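You operate a simulated robot arm through the tools that you are given. There is no shell and no other tool.

You are at the controls of a simulated robot arm. One attempt, no reset.

## Task
Let the coater cool under 60 C, then take its cartridge out to the stand.
Fine: heater off; latch opened only when cool and shut again; the free cup of the stand; both knobs and the other cartridge stay. Set down upright: butyl cartridge.
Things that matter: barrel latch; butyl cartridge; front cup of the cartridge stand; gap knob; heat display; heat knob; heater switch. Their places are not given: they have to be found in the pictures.

Only the result counts: the job must be done as asked and must still hold three seconds after the hand-in. Knocking over, shifting, dropping, spilling or breaking anything else fails it.

## Robot
A 7-joint arm with a three-finger gripper, fixed in place. Base frame: the origin is at the foot of the arm, x ahead of it, y to its left, z up; the work surface is at about z = 0.86. Units: m, degrees, N and s.
Its first joint turns from -166.0 to 166.0 degrees. Payload 2.69 kg.
The TCP is the grasp point between the finger pads, 0.03 m short of the fingertips. In the tool frame z runs along the fingers and y along their closing line. The gripper opens to 0.128 m. The gripper's body begins 0.117 m behind the TCP.
Orientation is that of the tool frame in the base frame, as a unit quaternion [x, y, z, w]. With the fingers straight down and closing along the base's y, the tool's x points along the base's -x, its y along +y and its z along -z.

## Interface
- The arm moves only by the tool jog_arm. Its argument "increments" is a list of rows, each a list of 7 numbers: the shift along the base's x, y, z in m, then the turn, a rotation vector about the base's x, y, z in degrees, then the finger opening in m, from 0 to 0.128. In form: [[dx, dy, dz, rx, ry, rz, grip], ...]. A call has 1 to 20 rows; each row shifts and turns the commanded pose from where the row before left it. Rows are played at 5 a second. More than 0.05 m and 8.6 degrees between two rows, or a gripper value outside its range, and nothing of the call is played. Where a pose cannot be reached the arm comes as near as it can. A force on the tool above 40 N (or 10 N above the force at the start of the call, whichever is more), or a blocked arm, ends the call early, and 0.2 s more pass. Each finger halts on what it meets, pressing with about 43 N; the grip force reading is that of the motor and also rises with nothing between the fingers. The clock runs only during rows and for 0.2 s after the last one: add rows that do not move to give the fingers time. It gives the time, the measured TCP pose, the force on the tool (base axes), the opening and the grip force at its end, in the units of the frame above (readings bear some noise), with the torque about the TCP (base axes, N m) and any sound that the robot's microphone picked up.
- Cameras (640 x 400 px; columns grow to the right, rows downward): "scene" is fixed at [0.2199, -0.4984, 1.676]; the picture's right is [0.48, -0.88, 0.00], its down [-0.60, -0.33, -0.73] and it looks along [0.64, 0.35, -0.68] (base axes); focal length 375 px, centre (320, 200). "wrist" rides on the gripper at [0.058, 0.054, -0.131] in the tool frame; the picture's right is [-0.68, 0.74, 0.00], its down [-0.62, -0.57, -0.55] and it looks along [-0.40, -0.37, 0.84] (tool axes); focal length 234 px, centre (320, 200).
- camera(camera): a new picture of that camera. No time passes.
- slide_trunk(by): slides the trunk up (or, below 0, down) by that many m; the arm rides with it, the base frame stays. It gives what a move gives, with no picture.
- pixel_to_xyz(camera, pixels): for up to 12 pixels [column, row] of the newest picture of that camera ("zoom" is the newest enlarged one), the place [x, y, z] in the base frame of the surface seen there, good to about 0.003 m. No time passes.
- enlarge(camera, box): a new picture of the part [left, top, right, bottom] of that camera's present view, enlarged. No time passes.
- hand_in(): hands the job in; it is judged then, once.

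Unless the task says otherwise, let go and move clear before handing in.

The tools are called by a JSON object that holds its "fn" and its "kwargs". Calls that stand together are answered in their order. jog_arm: Moves the arm, as the interface text tells. Its arguments: {"type":"object","properties":{"increments":{"type":"array","items":{"type":"array","items":{"type":"number"}}}},"required":["increments"]} The other tools are called the same way: slide_trunk (by) slides the trunk up or down; camera (camera) takes a picture; pixel_to_xyz (camera, pixels) gives the place of the surface under pixels of a picture; enlarge (camera, box) takes an enlarged picture of a part of a camera's view; hand_in () hands the job in.

At the start:

```text
clock: 0.0
tool_pos: [0.7011, -0.3071, 1.2679]
tcp_rot: [-0.001, 1.0, 0.0, 0.0]
force: [0.1, 0.4, -0.9]
wrist_torque: [-0.01, 0.01, 0.02]
opening: 0.1279
grasp_force: 0.0
trunk travel left (down, up): [-0.15, 0.2]
```

scene: 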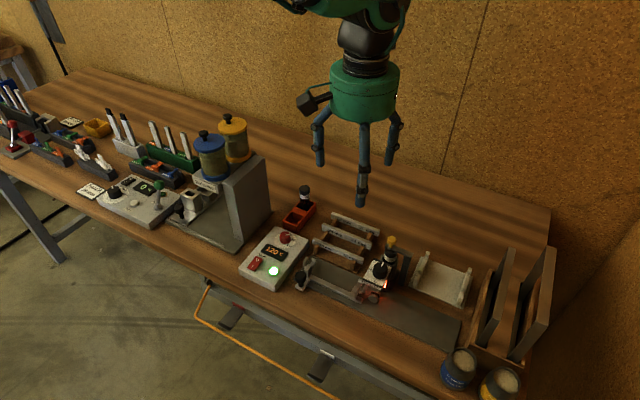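
wrist: 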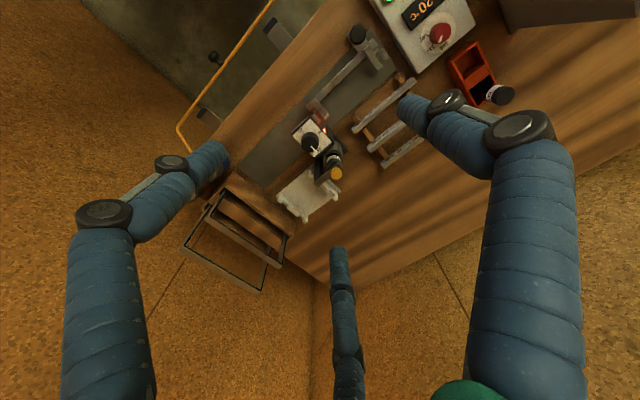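

The scene shows a control box with a display reading about 120 near (275,252) and a coater with a yellow-capped cartridge near (390,255). I'll enlarge these areas for detail.

{"fn": "enlarge", "kwargs": {"camera": "scene", "box": [230, 170, 390, 310]}}

{"fn": "enlarge", "kwargs": {"camera": "scene", "box": [330, 220, 490, 340]}}

{"fn": "enlarge", "kwargs": {"camera": "scene", "box": [80, 100, 280, 250]}}

{"fn": "enlarge", "kwargs": {"camera": "wrist", "box": [240, 0, 540, 230]}}

```text
2.86 times, centred on (310, 240) of scene
```

zoom: 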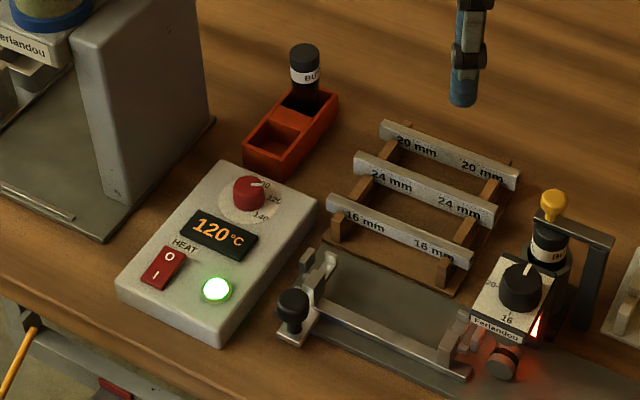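

```text
3.33 times, centred on (410, 280) of scene
```

zoom: 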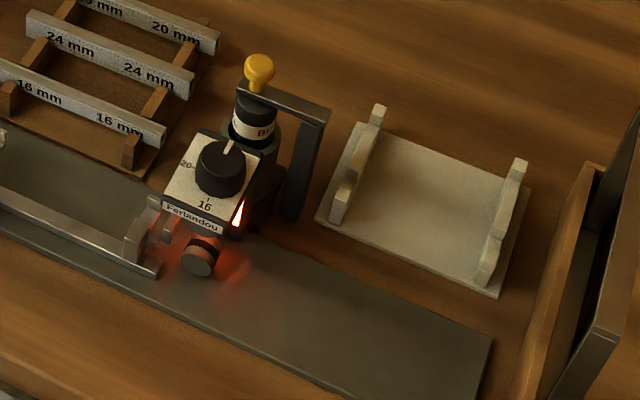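

```text
2.67 times, centred on (180, 175) of scene
```

zoom: 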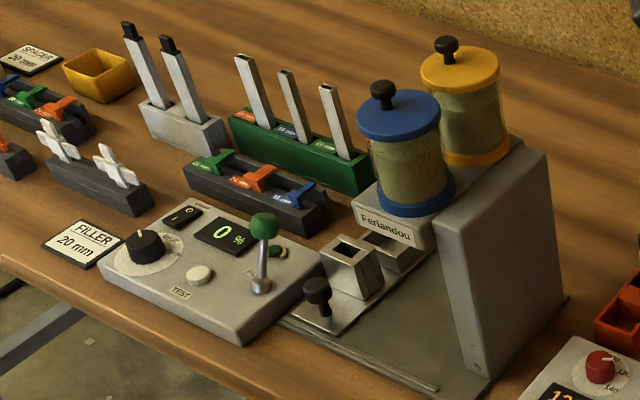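

```text
1.74 times, centred on (390, 115) of wrist
```

zoom: 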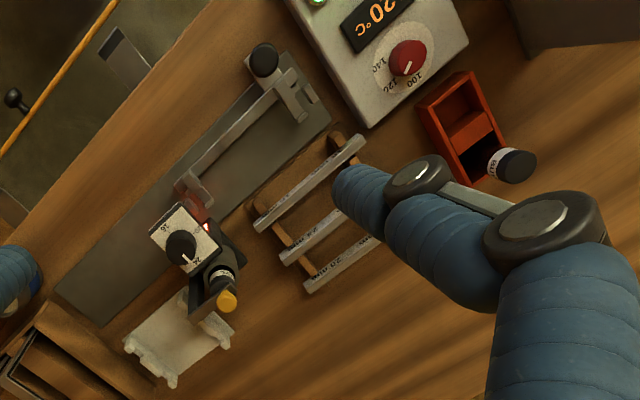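

The free front cup of the orange stand is at about (290,222) in the scene view. The heater rocker is on the box, and the yellow-knobbed latch arm crosses over the barrel. I'll measure these points from zooms.

{"fn": "enlarge", "kwargs": {"camera": "scene", "box": [230, 180, 330, 300]}}

{"fn": "pixel_to_xyz", "kwargs": {"camera": "scene", "pixels": [[254, 261], [253, 266], [257, 257], [275, 253], [287, 239], [274, 271], [293, 216], [305, 191], [391, 240], [405, 252], [381, 269], [388, 262]]}}

{"fn": "enlarge", "kwargs": {"camera": "scene", "box": [350, 225, 430, 305]}}

```text
3.33 times, centred on (280, 240) of scene
```

zoom: 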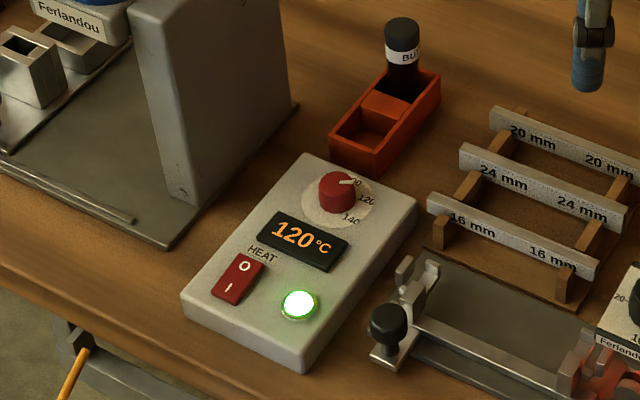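

```text
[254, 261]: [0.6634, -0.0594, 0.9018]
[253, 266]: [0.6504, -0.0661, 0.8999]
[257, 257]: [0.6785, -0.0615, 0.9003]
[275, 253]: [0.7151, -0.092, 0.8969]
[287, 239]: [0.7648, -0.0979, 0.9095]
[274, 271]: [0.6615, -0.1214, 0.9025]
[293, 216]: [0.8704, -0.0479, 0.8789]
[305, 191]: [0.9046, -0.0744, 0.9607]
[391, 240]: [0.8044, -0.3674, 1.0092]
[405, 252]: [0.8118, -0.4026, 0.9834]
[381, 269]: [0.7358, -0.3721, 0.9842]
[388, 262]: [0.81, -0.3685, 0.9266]
```

```text
5.00 times, centred on (390, 265) of scene
```

zoom: 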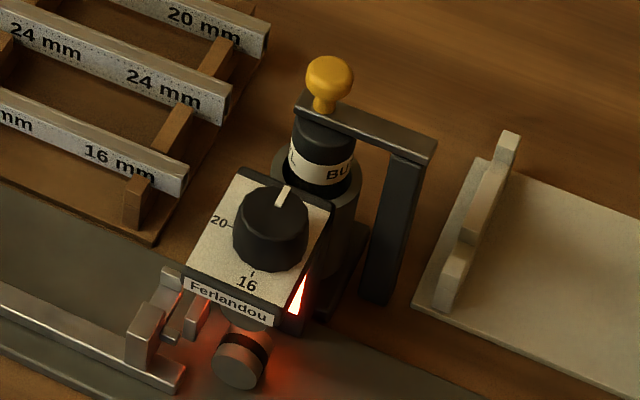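

The zoom shows the latch bar from the post at (410,170) to the knob at (330,75), with the cartridge cap under it. I'll measure these in detail.

{"fn": "pixel_to_xyz", "kwargs": {"camera": "zoom", "pixels": [[330, 70], [325, 103], [303, 104], [425, 150], [375, 128], [320, 140], [318, 170], [300, 185], [395, 200], [378, 295], [285, 195], [345, 230]]}}

{"fn": "enlarge", "kwargs": {"camera": "wrist", "box": [270, 90, 370, 220]}}

```text
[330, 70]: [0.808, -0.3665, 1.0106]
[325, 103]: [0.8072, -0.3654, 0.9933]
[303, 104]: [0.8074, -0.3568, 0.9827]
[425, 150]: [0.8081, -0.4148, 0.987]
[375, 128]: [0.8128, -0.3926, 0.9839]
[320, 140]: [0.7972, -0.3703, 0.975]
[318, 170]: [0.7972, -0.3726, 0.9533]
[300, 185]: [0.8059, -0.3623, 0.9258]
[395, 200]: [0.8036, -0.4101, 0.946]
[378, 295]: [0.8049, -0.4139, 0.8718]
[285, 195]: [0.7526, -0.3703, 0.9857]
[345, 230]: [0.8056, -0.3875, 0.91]
```

```text
3.08 times, centred on (320, 155) of wrist
```

zoom: 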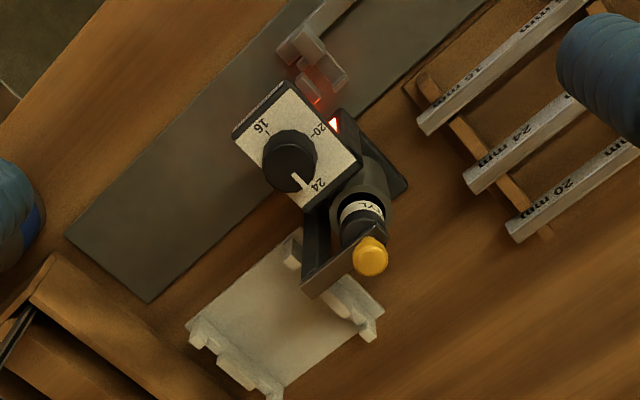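

I want to know the real finger geometry, because the pictures show three fingers. I'll also measure the rocker ends and the stand cups more finely.

{"fn": "pixel_to_xyz", "kwargs": {"camera": "scene", "pixels": [[320, 164], [319, 150], [361, 204], [361, 190], [393, 158], [393, 145], [316, 115], [366, 130], [398, 118]]}}

{"fn": "enlarge", "kwargs": {"camera": "scene", "box": [238, 230, 298, 295]}}

```text
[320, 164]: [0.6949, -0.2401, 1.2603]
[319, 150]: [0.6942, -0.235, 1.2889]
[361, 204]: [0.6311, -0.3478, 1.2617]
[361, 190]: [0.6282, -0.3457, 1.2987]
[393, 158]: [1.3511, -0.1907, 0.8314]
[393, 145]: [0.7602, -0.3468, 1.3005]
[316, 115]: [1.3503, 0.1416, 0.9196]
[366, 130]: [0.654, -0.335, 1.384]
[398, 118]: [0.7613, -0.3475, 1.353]
```

```text
6.15 times, centred on (268, 262) of scene
```

zoom: 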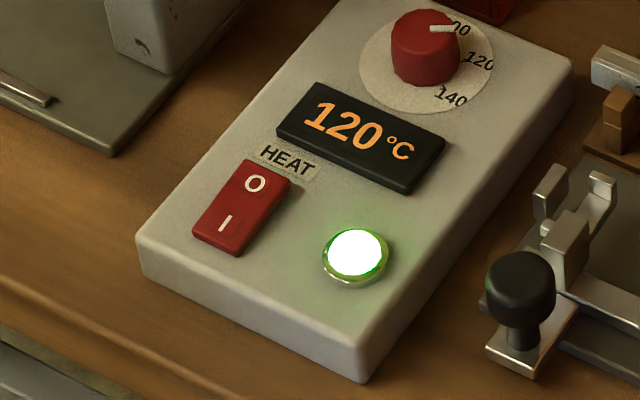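

Three fingers show, spread about 0.07 m around the axis at full opening. I'll close them in the air to see how they converge.

{"fn": "jog_arm", "kwargs": {"increments": [[0, 0, 0, 0, 0, 0, 0.06], [0, 0, 0, 0, 0, 0, 0.06], [0, 0, 0, 0, 0, 0, 0.06]]}}

{"fn": "camera", "kwargs": {"camera": "scene"}}

{"fn": "camera", "kwargs": {"camera": "wrist"}}

```text
clock: 0.8
tool_pos: [0.7005, -0.3068, 1.2678]
tcp_rot: [0.0, 1.0, 0.0, -0.001]
force: [-0.6, -0.2, -0.3]
wrist_torque: [-0.02, 0.01, 0.01]
opening: 0.06
grasp_force: 0.0
trunk travel left (down, up): [-0.15, 0.2]
```

```text
taken
```

scene: 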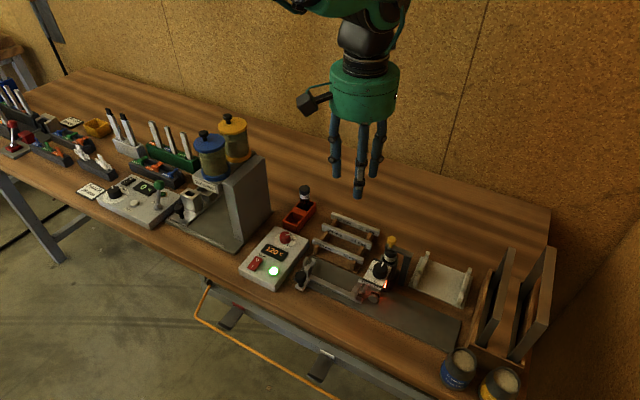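

```text
taken
```

wrist: 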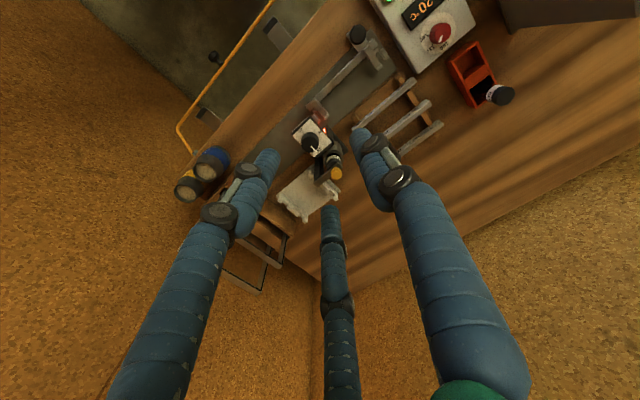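

{"fn": "jog_arm", "kwargs": {"increments": [[0, 0, 0, 0, 0, 0, 0.0], [0, 0, 0, 0, 0, 0, 0.0], [0, 0, 0, 0, 0, 0, 0.0]]}}

{"fn": "enlarge", "kwargs": {"camera": "scene", "box": [290, 60, 430, 220]}}

{"fn": "camera", "kwargs": {"camera": "wrist"}}

```text
clock: 1.6
tool_pos: [0.7012, -0.3068, 1.2682]
tcp_rot: [0.0, 1.0, 0.0, 0.0]
force: [-0.1, -0.7, 0.5]
wrist_torque: [-0.02, -0.01, -0.01]
opening: 0.0022
grasp_force: 32.3
trunk travel left (down, up): [-0.15, 0.2]
```

```text
2.50 times, centred on (360, 140) of scene
```

zoom: 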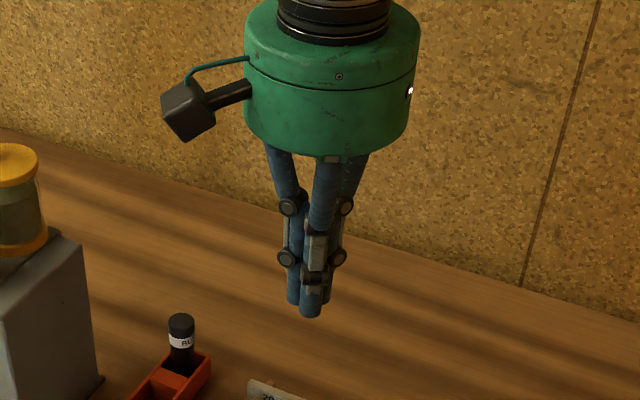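

```text
taken
```

wrist: 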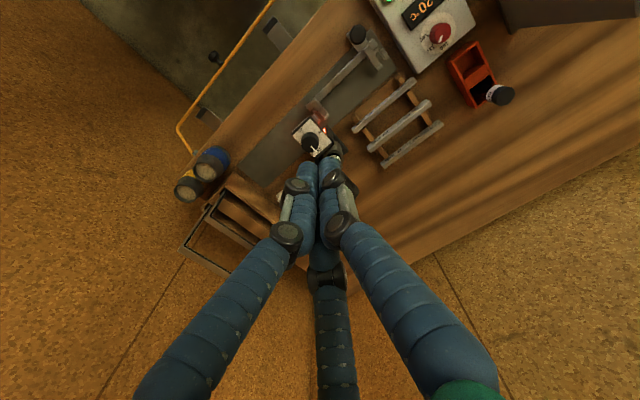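

Closed, the fingers form a tight cluster about 0.02 m in radius, which will work for pressing. Next I'll measure the rocker's O end.

{"fn": "enlarge", "kwargs": {"camera": "scene", "box": [238, 230, 298, 295]}}

{"fn": "pixel_to_xyz", "kwargs": {"camera": "zoom", "pixels": [[255, 183], [223, 224], [250, 162], [288, 178], [196, 232], [235, 248], [310, 180], [180, 240], [360, 235], [425, 20], [345, 140], [430, 50]]}}

```text
6.15 times, centred on (268, 262) of scene
```

zoom: 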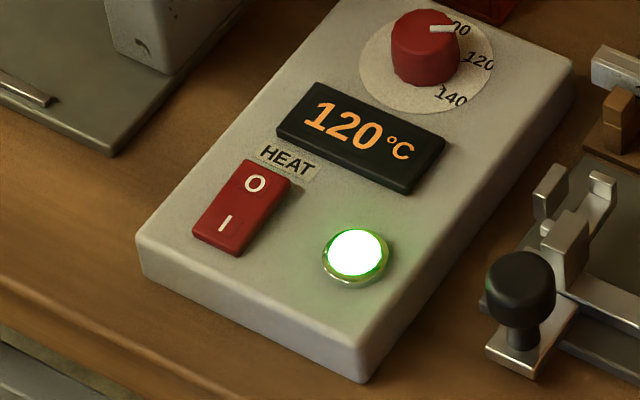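

```text
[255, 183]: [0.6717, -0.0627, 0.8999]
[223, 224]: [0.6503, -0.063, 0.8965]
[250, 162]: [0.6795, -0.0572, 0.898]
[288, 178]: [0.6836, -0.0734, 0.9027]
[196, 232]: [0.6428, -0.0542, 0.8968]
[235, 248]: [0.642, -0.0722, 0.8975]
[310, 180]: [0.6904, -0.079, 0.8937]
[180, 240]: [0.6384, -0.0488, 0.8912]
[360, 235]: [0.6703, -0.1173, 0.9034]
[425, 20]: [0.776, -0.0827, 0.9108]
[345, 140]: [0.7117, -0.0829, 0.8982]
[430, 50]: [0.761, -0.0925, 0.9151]
```

The rocker spans x 0.642–0.682 at y ≈ -0.064, and its O end at x≈0.676 stands raised. Before descending there I'll check how close the neighbouring grey tower is.

{"fn": "pixel_to_xyz", "kwargs": {"camera": "scene", "pixels": [[262, 160], [232, 183], [268, 205], [240, 235], [210, 135], [233, 118], [248, 162], [222, 185], [238, 248]]}}

{"fn": "jog_arm", "kwargs": {"increments": [[-0.005, 0.0486, 0, 0, 0, 0, 0], [-0.005, 0.0486, 0, 0, 0, 0, 0], [-0.005, 0.0486, 0, 0, 0, 0, 0], [-0.005, 0.0486, 0, 0, 0, 0, 0], [-0.005, 0.0486, 0, 0, 0, 0, 0]]}}

```text
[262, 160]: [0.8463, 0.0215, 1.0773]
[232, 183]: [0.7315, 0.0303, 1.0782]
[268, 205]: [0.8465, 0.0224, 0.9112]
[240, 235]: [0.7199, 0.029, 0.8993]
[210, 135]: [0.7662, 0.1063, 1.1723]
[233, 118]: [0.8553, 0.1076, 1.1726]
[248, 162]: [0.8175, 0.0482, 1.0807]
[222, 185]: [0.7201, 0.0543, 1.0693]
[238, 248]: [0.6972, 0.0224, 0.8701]
```

```text
clock: 2.8
tool_pos: [0.6732, -0.063, 1.2686]
tcp_rot: [0.0, 1.0, 0.0, 0.0]
force: [0.2, 0.3, 0.1]
wrist_torque: [0.04, -0.01, -0.02]
opening: 0.0022
grasp_force: 31.3
trunk travel left (down, up): [-0.15, 0.2]
```

The tower starts at x 0.72, y 0.022, which leaves the gripper body clear. I'll descend to just above the rocker.

{"fn": "jog_arm", "kwargs": {"increments": [[0, 0, -0.045, 0, 0, 0, 0], [0, 0, -0.045, 0, 0, 0, 0], [0, 0, -0.045, 0, 0, 0, 0], [0, 0, -0.045, 0, 0, 0, 0], [0, 0, -0.045, 0, 0, 0, 0], [0, 0, -0.045, 0, 0, 0, 0], [0, 0, -0.04, 0, 0, 0, 0], [0, 0, 0, 0, 0, 0, 0], [0, 0, 0, 0, 0, 0, 0]]}}

{"fn": "enlarge", "kwargs": {"camera": "scene", "box": [210, 200, 310, 300]}}

{"fn": "camera", "kwargs": {"camera": "wrist"}}

```text
clock: 4.8
tool_pos: [0.6776, -0.0625, 0.9598]
tcp_rot: [-0.001, 1.0, -0.001, 0.0]
force: [0.2, -0.5, 0.8]
wrist_torque: [0.01, 0.0, -0.01]
opening: 0.002
grasp_force: 31.8
trunk travel left (down, up): [-0.15, 0.2]
```

```text
4.00 times, centred on (260, 250) of scene
```

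zoom: 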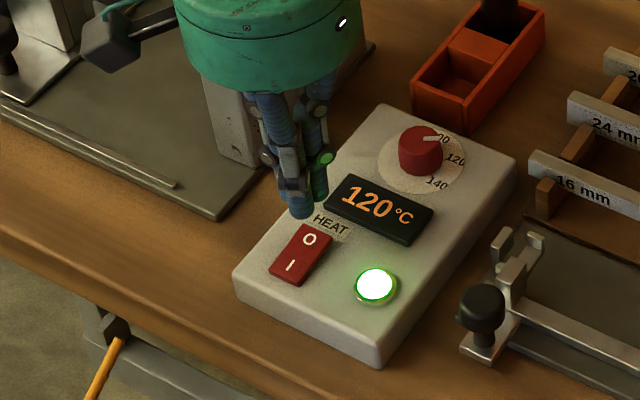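

```text
taken
```

wrist: 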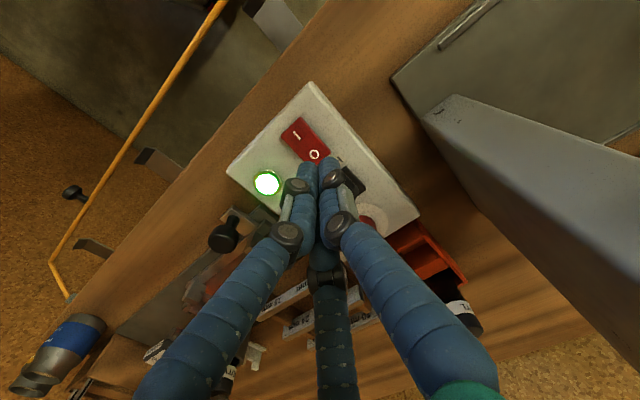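

The closed tips hang about 0.03 m above the rocker's O end, roughly over the HEAT label's edge. I'll nudge back slightly and press down in small steps.

{"fn": "jog_arm", "kwargs": {"increments": [[-0.003, -0.001, -0.008, 0, 0, 0, 0], [0, 0, -0.008, 0, 0, 0, 0], [0, 0, -0.006, 0, 0, 0, 0], [0, 0, -0.005, 0, 0, 0, 0], [0, 0, -0.003, 0, 0, 0, 0], [0, 0, -0.002, 0, 0, 0, 0], [0, 0, 0, 0, 0, 0, 0]]}}

{"fn": "enlarge", "kwargs": {"camera": "scene", "box": [210, 200, 310, 300]}}

```text
clock: 6.4
tool_pos: [0.6731, -0.064, 0.9258]
tcp_rot: [-0.001, 1.0, 0.0, 0.0]
force: [-0.5, -0.8, 0.5]
wrist_torque: [0.01, -0.01, -0.04]
opening: 0.0022
grasp_force: 31.5
trunk travel left (down, up): [-0.15, 0.2]
```

```text
4.00 times, centred on (260, 250) of scene
```

zoom: 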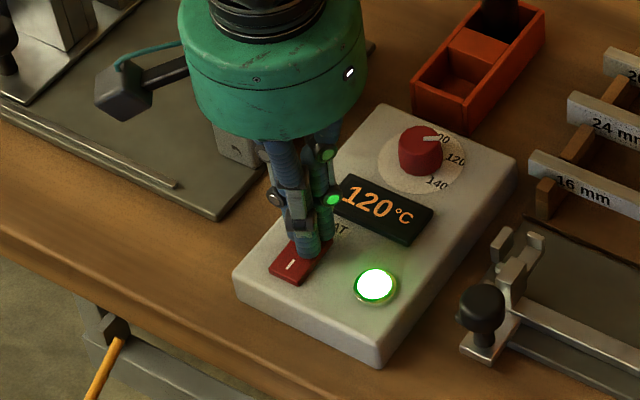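

The tips are at the rocker but the light is still green and there is no contact force. I'll press a little further.

{"fn": "jog_arm", "kwargs": {"increments": [[0, 0, -0.002, 0, 0, 0, 0], [0, 0, -0.002, 0, 0, 0, 0], [0, 0, -0.002, 0, 0, 0, 0], [0, 0, -0.002, 0, 0, 0, 0]]}}

{"fn": "enlarge", "kwargs": {"camera": "scene", "box": [210, 200, 310, 300]}}

```text
clock: 7.2
tool_pos: [0.6743, -0.066, 0.9246]
tcp_rot: [-0.001, 1.0, 0.0, 0.003]
force: [-3.4, 0.8, 16.4]
wrist_torque: [-0.14, 0.26, 0.01]
opening: 0.0061
grasp_force: 31.8
trunk travel left (down, up): [-0.15, 0.2]
stopped in row 4: the force on the tool passed its limit at 44 N (the readings are from after the stop); the commanded pose is now the measured one
```

```text
4.00 times, centred on (260, 250) of scene
```

zoom: 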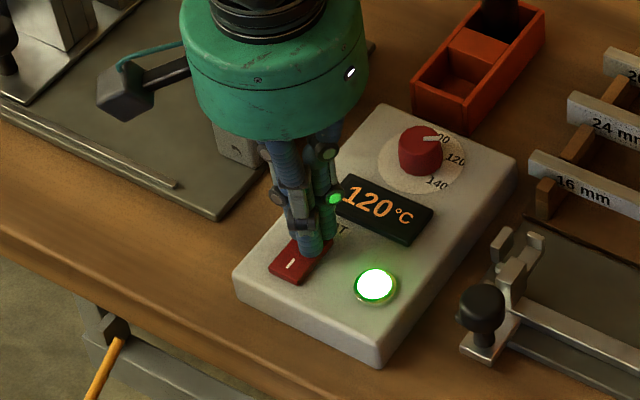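

It stopped at 44 N with the light still on. I'll lift off and see what the rocker looks like.

{"fn": "jog_arm", "kwargs": {"increments": [[0, 0, 0.01, 0, 0, 0, 0], [0, 0, 0.03, 0, 0, 0, 0], [-0.0, 0, 0.04, 0, 0, 0, 0], [0, 0, 0, 0, 0, 0, 0]]}}

{"fn": "enlarge", "kwargs": {"camera": "scene", "box": [235, 225, 300, 295]}}

{"fn": "enlarge", "kwargs": {"camera": "wrist", "box": [220, 70, 420, 230]}}

```text
clock: 8.2
tool_pos: [0.6732, -0.0643, 1.0032]
tcp_rot: [-0.001, 1.0, 0.0, 0.002]
force: [-1.9, 0.4, -0.1]
wrist_torque: [-0.02, -0.04, 0.0]
opening: 0.0022
grasp_force: 31.5
trunk travel left (down, up): [-0.15, 0.2]
```

```text
5.71 times, centred on (268, 260) of scene
```

zoom: 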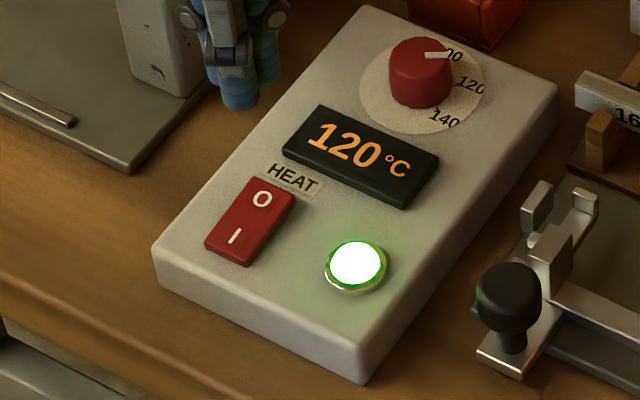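

```text
2.50 times, centred on (320, 150) of wrist
```

zoom: 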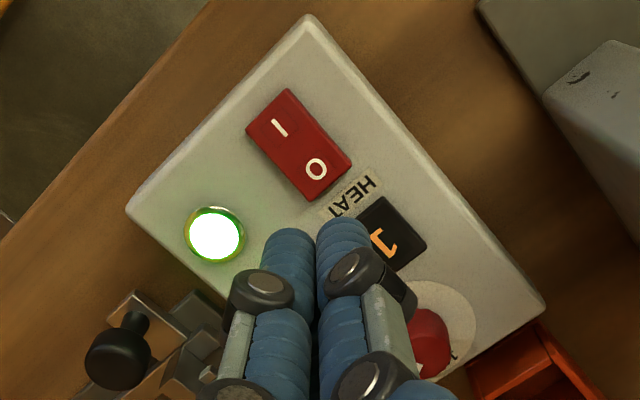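

The box hasn't moved and the light is still on. I'll measure the rocker's tilt again to see whether it moved.

{"fn": "pixel_to_xyz", "kwargs": {"camera": "zoom", "pixels": [[340, 165], [325, 190], [300, 185], [318, 165], [295, 160], [275, 145], [260, 125], [280, 105], [290, 120], [345, 160], [170, 110], [335, 187]]}}

{"fn": "enlarge", "kwargs": {"camera": "scene", "box": [245, 245, 275, 275]}}

```text
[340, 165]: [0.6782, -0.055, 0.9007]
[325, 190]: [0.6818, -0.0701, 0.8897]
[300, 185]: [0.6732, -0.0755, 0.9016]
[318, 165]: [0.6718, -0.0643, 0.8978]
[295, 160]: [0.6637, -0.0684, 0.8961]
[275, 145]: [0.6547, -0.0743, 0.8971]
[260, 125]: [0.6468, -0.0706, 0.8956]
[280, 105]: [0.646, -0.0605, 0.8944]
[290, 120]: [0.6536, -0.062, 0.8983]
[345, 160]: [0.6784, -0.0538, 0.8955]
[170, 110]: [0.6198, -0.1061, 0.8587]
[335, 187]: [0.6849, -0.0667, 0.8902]
```

```text
13.33 times, centred on (260, 260) of scene
```

zoom: 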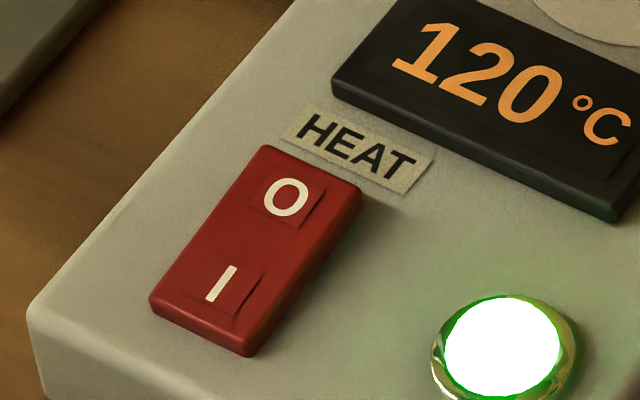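

The rocker's O end is still high (z ≈0.901) against the I end (≈0.8955), so it didn't flip. I'll press again nearer the O end for more leverage, in fine steps.

{"fn": "jog_arm", "kwargs": {"increments": [[0.007, 0, -0.04, 0, 0, 0, 0], [0, 0, -0.03, 0, 0, 0, 0], [0, 0, -0.003, 0, 0, 0, 0], [0, 0, 0, 0, 0, 0, 0]]}}

{"fn": "enlarge", "kwargs": {"camera": "scene", "box": [240, 230, 290, 280]}}

{"fn": "enlarge", "kwargs": {"camera": "wrist", "box": [270, 120, 370, 220]}}

```text
clock: 9.2
tool_pos: [0.6814, -0.0658, 0.9299]
tcp_rot: [-0.001, 1.0, 0.0, 0.001]
force: [0.4, -0.4, 0.5]
wrist_torque: [0.01, 0.0, 0.01]
opening: 0.002
grasp_force: 31.5
trunk travel left (down, up): [-0.15, 0.2]
```

```text
8.00 times, centred on (265, 255) of scene
```

zoom: 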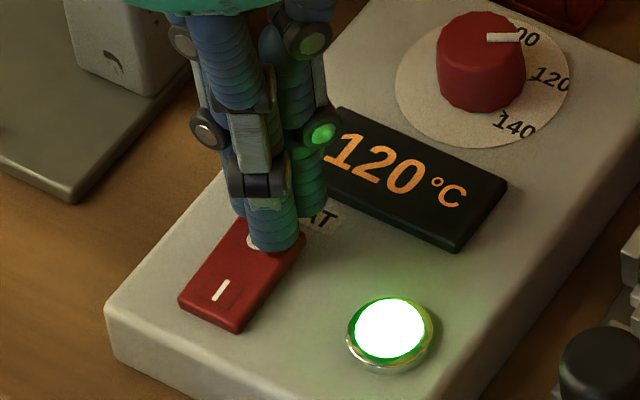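

```text
4.00 times, centred on (320, 170) of wrist
```

zoom: 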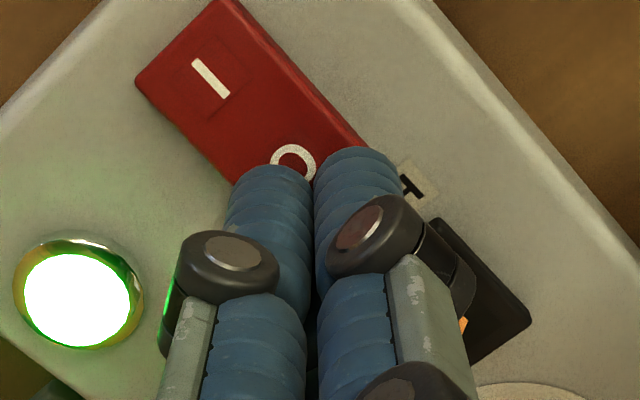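

The cluster is right over the O end. I'll press slowly now.

{"fn": "jog_arm", "kwargs": {"increments": [[0, 0, -0.001, 0, 0, 0, 0], [0, 0, -0.001, 0, 0, 0, 0], [0, 0, -0.001, 0, 0, 0, 0], [0, 0, -0.001, 0, 0, 0, 0], [0, 0, -0.001, 0, 0, 0, 0]]}}

{"fn": "enlarge", "kwargs": {"camera": "scene", "box": [240, 230, 290, 280]}}

```text
clock: 10.4
tool_pos: [0.6813, -0.0653, 0.9241]
tcp_rot: [-0.001, 1.0, -0.001, 0.001]
force: [-0.4, 0.3, 0.9]
wrist_torque: [0.02, 0.03, 0.01]
opening: 0.0018
grasp_force: 31.4
trunk travel left (down, up): [-0.15, 0.2]
```

```text
8.00 times, centred on (265, 255) of scene
```

zoom: 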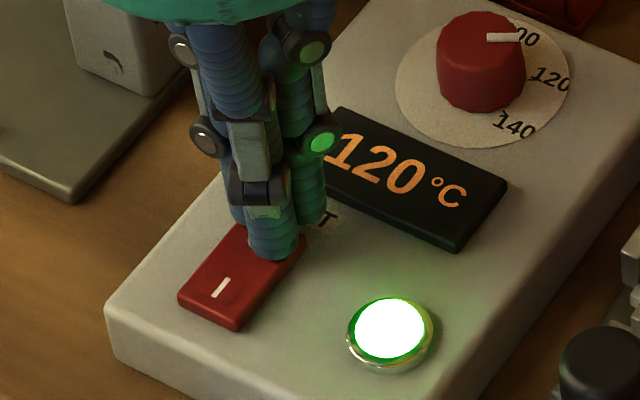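

There is still no force at TCP z 0.924. I'll continue down a few more millimetres.

{"fn": "jog_arm", "kwargs": {"increments": [[0, 0, -0.001, 0, 0, 0, 0], [0, 0, -0.001, 0, 0, 0, 0], [0, 0, -0.001, 0, 0, 0, 0]]}}

{"fn": "enlarge", "kwargs": {"camera": "scene", "box": [240, 230, 290, 280]}}

```text
clock: 11.2
tool_pos: [0.6811, -0.0655, 0.9242]
tcp_rot: [0.0, 1.0, 0.0, 0.002]
force: [-6.2, -2.5, 31.4]
wrist_torque: [-0.21, 0.63, -0.01]
opening: 0.0023
grasp_force: 31.5
trunk travel left (down, up): [-0.15, 0.2]
```

```text
8.00 times, centred on (265, 255) of scene
```

zoom: 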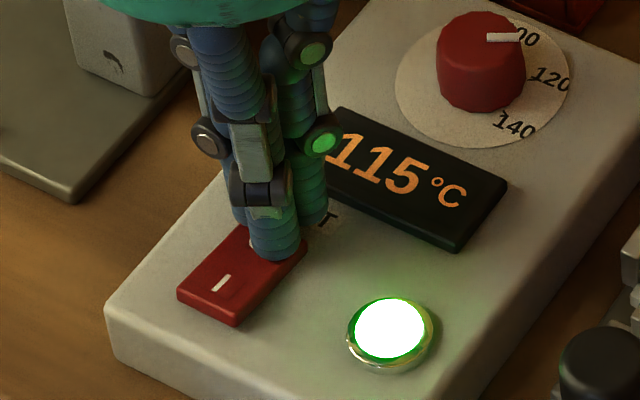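

The display dropped to 115, so the heater is now off, and the I end has risen. I'll lift away and verify.

{"fn": "jog_arm", "kwargs": {"increments": [[0, 0, 0.005, 0, 0, 0, 0], [0, 0, 0.04, 0, 0, 0, 0], [0, 0, 0.045, 0, 0, 0, 0], [0, 0, 0.045, 0, 0, 0, 0], [0, 0, 0.045, 0, 0, 0, 0]]}}

{"fn": "enlarge", "kwargs": {"camera": "scene", "box": [240, 230, 290, 280]}}

```text
clock: 12.4
tool_pos: [0.6799, -0.0655, 1.0979]
tcp_rot: [0.0, 1.0, 0.001, 0.001]
force: [-0.5, -0.3, -0.4]
wrist_torque: [-0.05, 0.02, 0.0]
opening: 0.0021
grasp_force: 31.2
trunk travel left (down, up): [-0.15, 0.2]
```

```text
8.00 times, centred on (265, 255) of scene
```

zoom: 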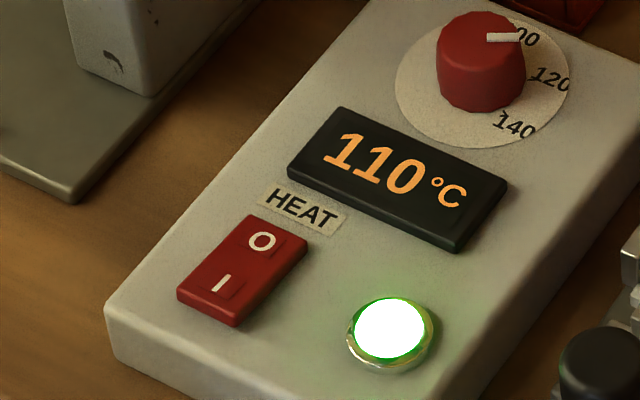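

The heater is off and cooling (110 °C). While it cools I'll move high over to the coater to inspect the latch with the wrist camera.

{"fn": "jog_arm", "kwargs": {"increments": [[0, 0, 0.045, 0, 0, 0, 0], [0, 0, 0.045, 0, 0, 0, 0], [0.02, -0.042, 0, 0, 0, 0, 0], [0.02, -0.042, 0, 0, 0, 0, 0], [0.02, -0.042, 0, 0, 0, 0, 0], [0.02, -0.042, 0, 0, 0, 0, 0], [0.02, -0.042, 0, 0, 0, 0, 0], [0.02, -0.042, 0, 0, 0, 0, 0], [0.02, -0.042, 0, 0, 0, 0, 0], [0.02, -0.042, 0, 0, 0, 0, 0], [0.02, -0.02, -0.02, 0, 0, 0, 0], [0, 0, 0, 0, 0, 0, 0]]}}

{"fn": "camera", "kwargs": {"camera": "wrist"}}

{"fn": "camera", "kwargs": {"camera": "scene"}}

```text
clock: 15.0
tool_pos: [0.8628, -0.4229, 1.172]
tcp_rot: [-0.001, 1.0, 0.0, 0.001]
force: [-0.1, -0.5, -1.2]
wrist_torque: [0.04, 0.03, 0.0]
opening: 0.0021
grasp_force: 31.4
trunk travel left (down, up): [-0.15, 0.2]
```

```text
taken
```

wrist: 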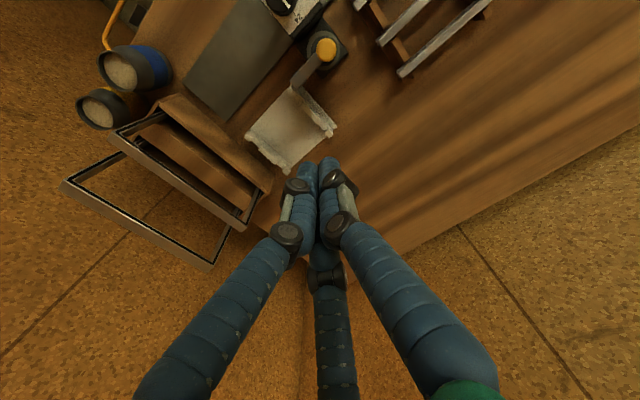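

```text
taken
```

scene: 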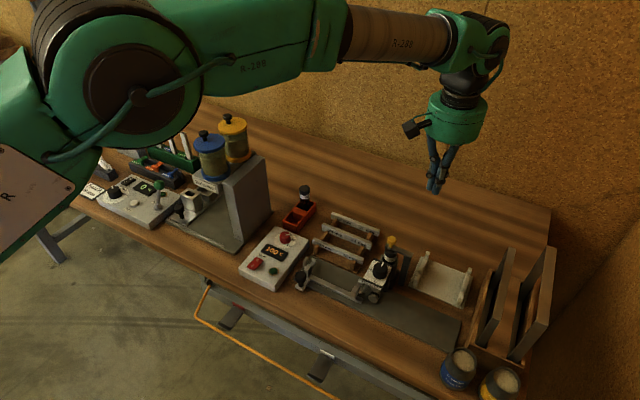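

The light has gone out and the display reads about 100. I'll shift back a bit for a clearer wrist view of the latch.

{"fn": "jog_arm", "kwargs": {"increments": [[-0.03, 0, 0, 0, 0, 0, 0], [-0.03, 0, 0, 0, 0, 0, 0], [0, 0, -0.03, 0, 0, 0, 0], [0, 0, 0, 0, 0, 0, 0]]}}

{"fn": "enlarge", "kwargs": {"camera": "wrist", "box": [220, 20, 420, 170]}}

{"fn": "enlarge", "kwargs": {"camera": "scene", "box": [350, 225, 430, 305]}}

```text
clock: 16.0
tool_pos: [0.8039, -0.4207, 1.1407]
tcp_rot: [0.0, 1.0, 0.0, 0.001]
force: [0.2, -0.6, -0.1]
wrist_torque: [0.02, 0.07, 0.0]
opening: 0.0022
grasp_force: 31.2
trunk travel left (down, up): [-0.15, 0.2]
```

```text
2.67 times, centred on (320, 95) of wrist
```

zoom: 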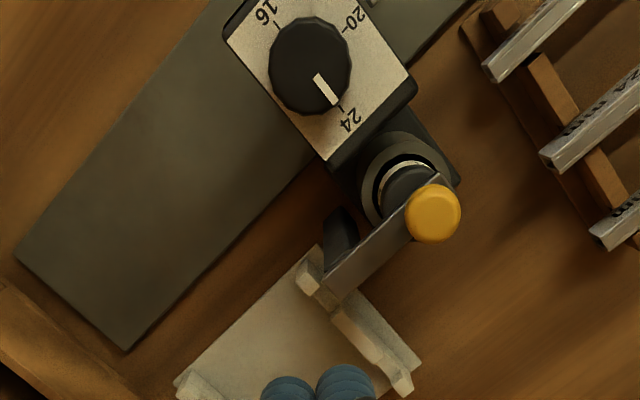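

```text
5.00 times, centred on (390, 265) of scene
```

zoom: 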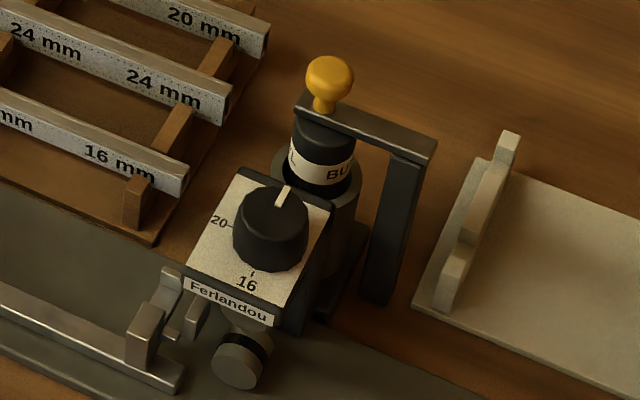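

The latch bar rests on top of the cartridge with a knob at its free end. Before touching it I'll wait in place for the coater to cool.

{"fn": "jog_arm", "kwargs": {"increments": [[0, 0, 0.04, 0, 0, 0, 0], [0, 0, 0, 0, 0, 0, 0], [0, 0, 0, 0, 0, 0, 0], [0, 0, 0, 0, 0, 0, 0], [0, 0, 0, 0, 0, 0, 0], [0, 0, 0, 0, 0, 0, 0], [0, 0, 0, 0, 0, 0, 0], [0, 0, 0, 0, 0, 0, 0], [0, 0, 0, 0, 0, 0, 0], [0, 0, 0, 0, 0, 0, 0], [0, 0, 0, 0, 0, 0, 0], [0, 0, 0, 0, 0, 0, 0], [0, 0, 0, 0, 0, 0, 0], [0, 0, 0, 0, 0, 0, 0], [0, 0, 0, 0, 0, 0, 0], [0, 0, 0, 0, 0, 0, 0], [0, 0, 0, 0, 0, 0, 0], [0, 0, 0, 0, 0, 0, 0], [0, 0, 0, 0, 0, 0, 0], [0, 0, 0, 0, 0, 0, 0]]}}

{"fn": "enlarge", "kwargs": {"camera": "scene", "box": [235, 175, 335, 285]}}

```text
clock: 20.2
tool_pos: [0.8023, -0.4214, 1.1844]
tcp_rot: [0.0, 1.0, 0.0, 0.0]
force: [0.6, 0.0, -0.4]
wrist_torque: [-0.01, 0.03, 0.05]
opening: 0.0025
grasp_force: 31.5
trunk travel left (down, up): [-0.15, 0.2]
```

```text
3.64 times, centred on (285, 230) of scene
```

zoom: 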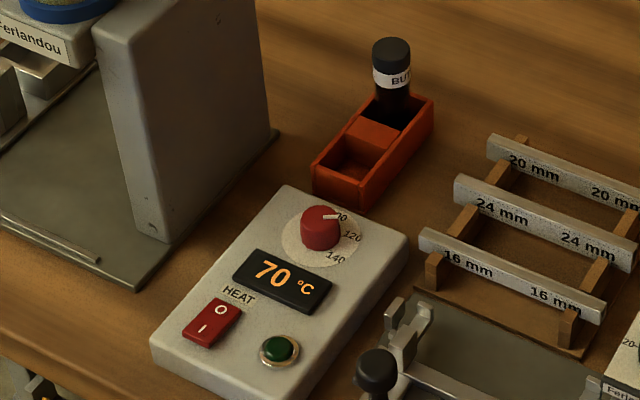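

Display reads 70 °C. I'll measure the stand's cups and keep waiting, opening the fingers to 0.05 m.

{"fn": "pixel_to_xyz", "kwargs": {"camera": "zoom", "pixels": [[312, 168], [362, 190], [376, 100], [433, 98], [348, 165], [345, 178], [365, 160], [390, 42], [392, 75], [370, 130], [398, 140], [330, 155]]}}

{"fn": "jog_arm", "kwargs": {"increments": [[0, 0, 0, 0, 0, 0, 0.05], [0, 0, 0, 0, 0, 0, 0.05], [0, 0, 0, 0, 0, 0, 0.05], [0, 0, 0, 0, 0, 0, 0.05], [0, 0, 0, 0, 0, 0, 0.05], [0, 0, 0, 0, 0, 0, 0.05], [0, 0, 0, 0, 0, 0, 0.05], [0, 0, 0, 0, 0, 0, 0.05], [0, 0, 0, 0, 0, 0, 0.05], [0, 0, 0, 0, 0, 0, 0.05], [0, 0, 0, 0, 0, 0, 0.05], [0, 0, 0, 0, 0, 0, 0.05], [0, 0, 0, 0, 0, 0, 0.05], [0, 0, 0, 0, 0, 0, 0.05], [0, 0, 0, 0, 0, 0, 0.05], [0, 0, 0, 0, 0, 0, 0.05], [0, 0, 0, 0, 0, 0, 0.05], [0, 0, 0, 0, 0, 0, 0.05], [0, 0, 0, 0, 0, 0, 0.05], [0, 0, 0, 0, 0, 0, 0.05]]}}

{"fn": "enlarge", "kwargs": {"camera": "scene", "box": [240, 230, 290, 280]}}

```text
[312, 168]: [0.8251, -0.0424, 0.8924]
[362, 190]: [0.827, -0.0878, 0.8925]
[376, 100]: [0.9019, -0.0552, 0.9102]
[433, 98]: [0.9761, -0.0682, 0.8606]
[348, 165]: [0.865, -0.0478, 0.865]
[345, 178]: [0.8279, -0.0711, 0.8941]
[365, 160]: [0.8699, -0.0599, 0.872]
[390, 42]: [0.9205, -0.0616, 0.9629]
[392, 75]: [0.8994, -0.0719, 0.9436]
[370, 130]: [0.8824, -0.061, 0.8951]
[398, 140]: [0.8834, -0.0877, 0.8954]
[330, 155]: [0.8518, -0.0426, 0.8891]
```

```text
clock: 24.4
tool_pos: [0.8015, -0.422, 1.184]
tcp_rot: [0.0, 1.0, 0.0, 0.0]
force: [0.2, -0.6, -0.1]
wrist_torque: [-0.01, 0.0, 0.0]
opening: 0.0501
grasp_force: 0.0
trunk travel left (down, up): [-0.15, 0.2]
```

```text
8.00 times, centred on (265, 255) of scene
```

zoom: 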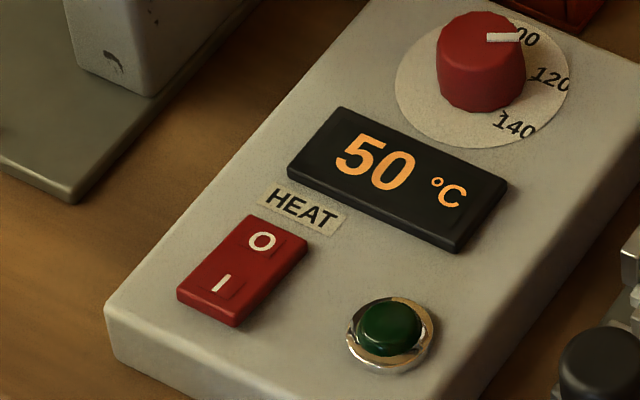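

The display reads 50 °C, under 60, so the latch may now be opened. I'll position over the yellow knob at about (0.81,-0.367).

{"fn": "jog_arm", "kwargs": {"increments": [[0.004, 0.025, 0, 0, 0, 0, 0.05], [0.004, 0.03, 0, 0, 0, 0, 0.05], [0, 0, -0.04, 0, 0, 0, 0.05], [0, 0, -0.04, 0, 0, 0, 0.05], [0, 0, -0.03, 0, 0, 0, 0.05], [0, 0, 0, 0, 0, 0, 0.05]]}}

{"fn": "camera", "kwargs": {"camera": "wrist"}}

{"fn": "enlarge", "kwargs": {"camera": "scene", "box": [340, 200, 440, 300]}}

```text
clock: 25.8
tool_pos: [0.8119, -0.3653, 1.0719]
tcp_rot: [0.0, 1.0, -0.001, 0.0]
force: [0.5, 0.1, -0.4]
wrist_torque: [-0.02, 0.0, -0.02]
opening: 0.0502
grasp_force: 0.0
trunk travel left (down, up): [-0.15, 0.2]
```

```text
taken
```

wrist: 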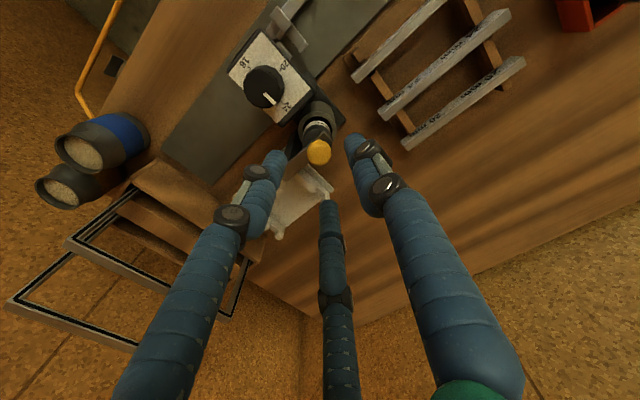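

```text
4.00 times, centred on (390, 250) of scene
```

zoom: 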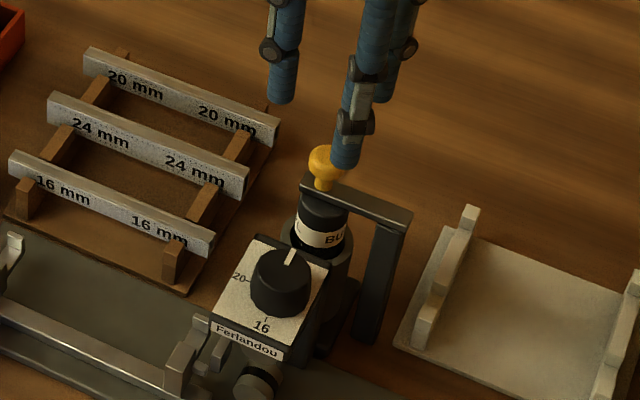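

The knob is nearly centred below the fingers (wrist pixel (319,152) → about (0.809,-0.363)). I'll descend so the tips straddle the knob just above the bar, then close gently.

{"fn": "jog_arm", "kwargs": {"increments": [[-0.002, 0.001, -0.02, 0, 0, 0, 0.05], [0, 0, -0.02, 0, 0, 0, 0.05], [0, 0, -0.012, 0, 0, 0, 0.05], [0, 0, 0, 0, 0, 0, 0.05]]}}

{"fn": "enlarge", "kwargs": {"camera": "wrist", "box": [230, 80, 410, 220]}}

{"fn": "enlarge", "kwargs": {"camera": "scene", "box": [340, 200, 440, 300]}}

```text
clock: 26.8
tool_pos: [0.8087, -0.3663, 1.0182]
tcp_rot: [-0.001, 1.0, 0.0, 0.0]
force: [-0.1, 0.9, -0.4]
wrist_torque: [-0.02, -0.04, -0.01]
opening: 0.05
grasp_force: 0.0
trunk travel left (down, up): [-0.15, 0.2]
```

```text
2.86 times, centred on (320, 150) of wrist
```

zoom: 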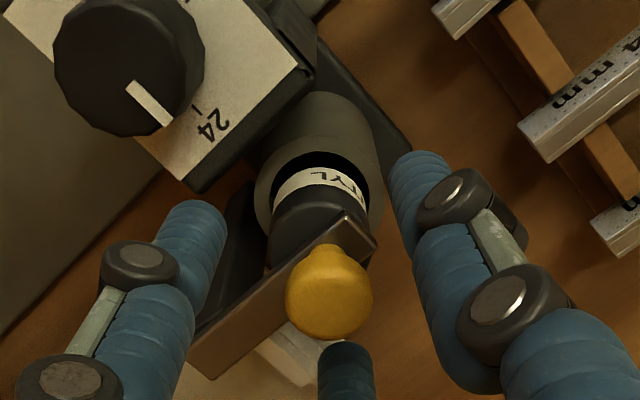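

```text
4.00 times, centred on (390, 250) of scene
```

zoom: 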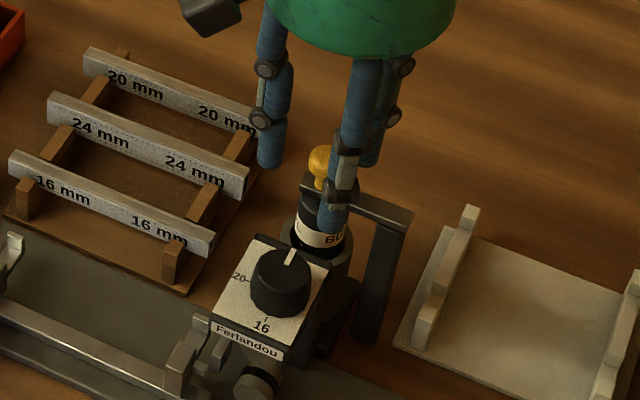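

The three fingers straddle the knob and sit above the bar. I'll close on the knob.

{"fn": "jog_arm", "kwargs": {"increments": [[0, 0, 0, 0, 0, 0, 0.02], [0, 0, 0, 0, 0, 0, 0.01], [0, 0, 0, 0, 0, 0, 0.01], [0, 0, 0, 0, 0, 0, 0.01]]}}

{"fn": "enlarge", "kwargs": {"camera": "wrist", "box": [230, 80, 410, 220]}}

{"fn": "enlarge", "kwargs": {"camera": "scene", "box": [340, 200, 440, 300]}}

```text
clock: 27.8
tool_pos: [0.8109, -0.3683, 1.0188]
tcp_rot: [0.0, 1.0, -0.001, 0.002]
force: [27.5, -18.4, -3.5]
wrist_torque: [-0.36, -0.69, -0.01]
opening: 0.0215
grasp_force: 44.8
trunk travel left (down, up): [-0.15, 0.2]
```

```text
2.86 times, centred on (320, 150) of wrist
```

zoom: 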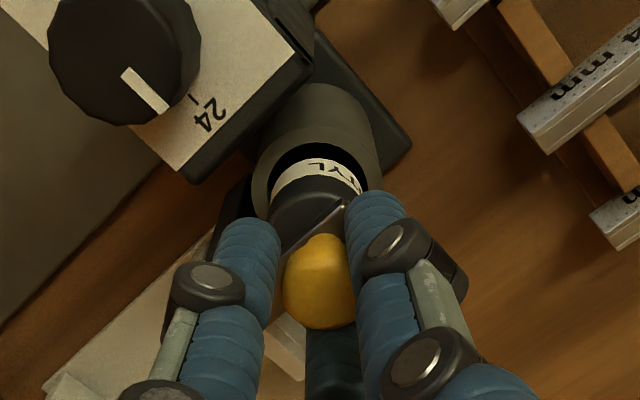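

```text
4.00 times, centred on (390, 250) of scene
```

zoom: 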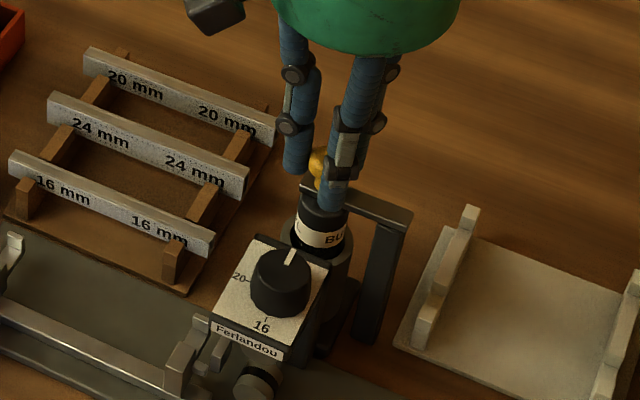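

Gripped the knob at 0.0215 m, with a side force of about 27 N in +x because I'm off-centre. I'll shift slightly to relieve it, then try a small lift.

{"fn": "jog_arm", "kwargs": {"increments": [[0.002, -0.002, 0, 0, 0, 0, 0.01], [0.001, -0.001, 0, 0, 0, 0, 0.01], [0, 0, 0, 0, 0, 0, 0.01]]}}

```text
clock: 28.6
tool_pos: [0.8128, -0.3663, 1.0183]
tcp_rot: [-0.001, 1.0, 0.001, -0.001]
force: [15.0, 6.0, 2.8]
wrist_torque: [0.45, -0.11, 0.02]
opening: 0.0205
grasp_force: 44.7
trunk travel left (down, up): [-0.15, 0.2]
```

{"fn": "jog_arm", "kwargs": {"increments": [[0.002, 0.001, 0, 0, 0, 0, 0.01], [0, 0, 0, 0, 0, 0, 0.01]]}}

{"fn": "enlarge", "kwargs": {"camera": "wrist", "box": [230, 80, 410, 220]}}

```text
clock: 29.2
tool_pos: [0.8121, -0.3663, 1.0189]
tcp_rot: [0.0, 1.0, -0.001, 0.0]
force: [-2.7, 3.6, -2.8]
wrist_torque: [0.06, 0.29, -0.08]
opening: 0.0206
grasp_force: 44.6
trunk travel left (down, up): [-0.15, 0.2]
```

```text
2.86 times, centred on (320, 150) of wrist
```

zoom: 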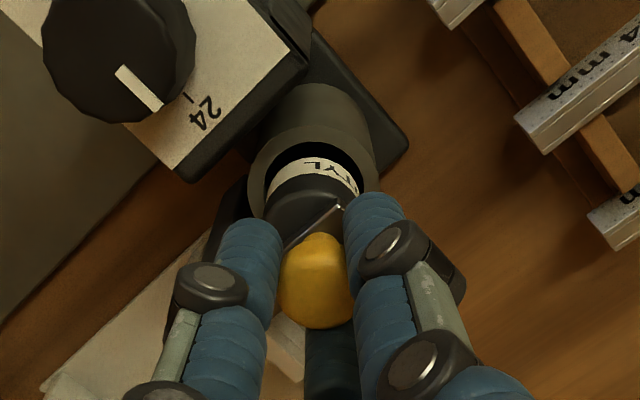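

The side forces are near zero now, with the knob held at about (0.812,-0.366). Next is a small upward test.

{"fn": "jog_arm", "kwargs": {"increments": [[0, 0, 0.002, 0, 0, 0, 0.01], [0, 0, 0.002, 0, 0, 0, 0.01], [0, 0, 0.001, 0, 0, 0, 0.01], [0, 0, 0, 0, 0, 0, 0.01]]}}

{"fn": "enlarge", "kwargs": {"camera": "scene", "box": [350, 225, 430, 305]}}

```text
clock: 30.2
tool_pos: [0.8135, -0.3661, 1.0218]
tcp_rot: [0.0, 1.0, 0.001, -0.001]
force: [-2.1, 2.7, -33.9]
wrist_torque: [0.09, 0.06, -0.05]
opening: 0.0207
grasp_force: 45.1
trunk travel left (down, up): [-0.15, 0.2]
```

```text
5.00 times, centred on (390, 265) of scene
```

zoom: 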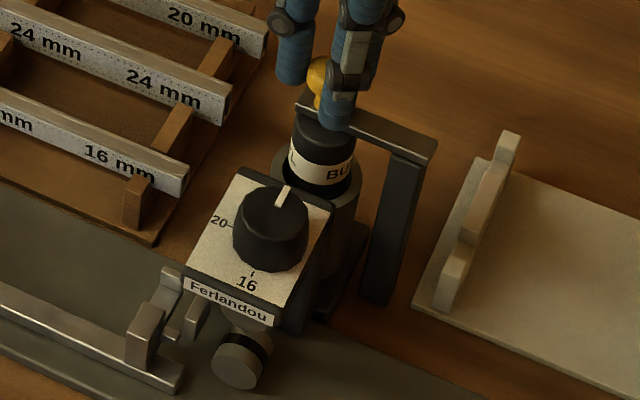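

Lifting meets 34 N of resistance, so it isn't a lift hinge. I'll relax back down and try swinging the knob toward +x around the post at (0.808,-0.414).

{"fn": "jog_arm", "kwargs": {"increments": [[0, 0, -0.002, 0, 0, 0, 0.01], [0, 0, -0.002, 0, 0, 0, 0.01], [0.002, 0, 0, 0, 0, 0, 0.01], [0.002, 0, 0, 0, 0, 0, 0.01], [0.002, 0, 0, 0, 0, 0, 0.01], [0, 0, 0, 0, 0, 0, 0.01]]}}

{"fn": "enlarge", "kwargs": {"camera": "scene", "box": [350, 225, 430, 305]}}

```text
clock: 31.6
tool_pos: [0.8203, -0.3674, 1.0228]
tcp_rot: [-0.001, 1.0, -0.001, 0.002]
force: [-3.3, 8.0, -2.5]
wrist_torque: [0.21, 0.34, -0.17]
opening: 0.0208
grasp_force: 45.2
trunk travel left (down, up): [-0.15, 0.2]
```

```text
5.00 times, centred on (390, 265) of scene
```

zoom: 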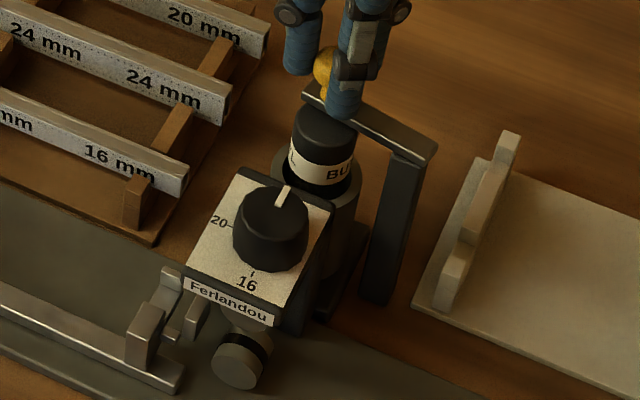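

The knob moves easily toward +x, so the latch swings on a vertical axis at the post. I'll continue along the arc.

{"fn": "jog_arm", "kwargs": {"increments": [[0.008, -0.0026, 0, 0, 0, 0, 0.01], [0.0073, -0.0039, 0, 0, 0, 0, 0.01], [0.0066, -0.0052, 0, 0, 0, 0, 0.01], [0.0056, -0.0062, 0, 0, 0, 0, 0.01], [0, 0, 0, 0, 0, 0, 0.01]]}}

{"fn": "enlarge", "kwargs": {"camera": "scene", "box": [350, 225, 430, 305]}}

```text
clock: 32.8
tool_pos: [0.8472, -0.3841, 1.0207]
tcp_rot: [-0.001, 1.0, 0.0, 0.002]
force: [8.5, 11.0, 4.0]
wrist_torque: [0.38, -0.15, -0.17]
opening: 0.0208
grasp_force: 44.6
trunk travel left (down, up): [-0.15, 0.2]
```

```text
5.00 times, centred on (390, 265) of scene
```

zoom: 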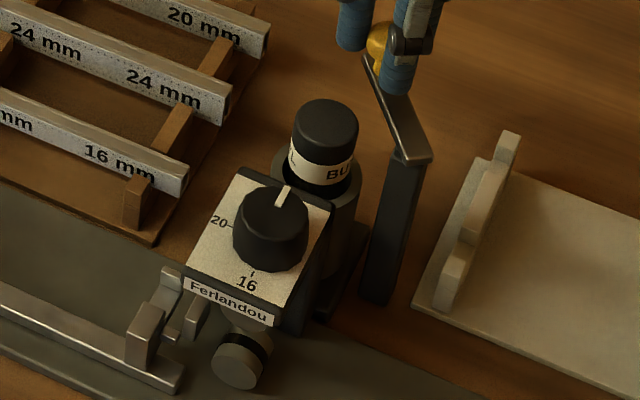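

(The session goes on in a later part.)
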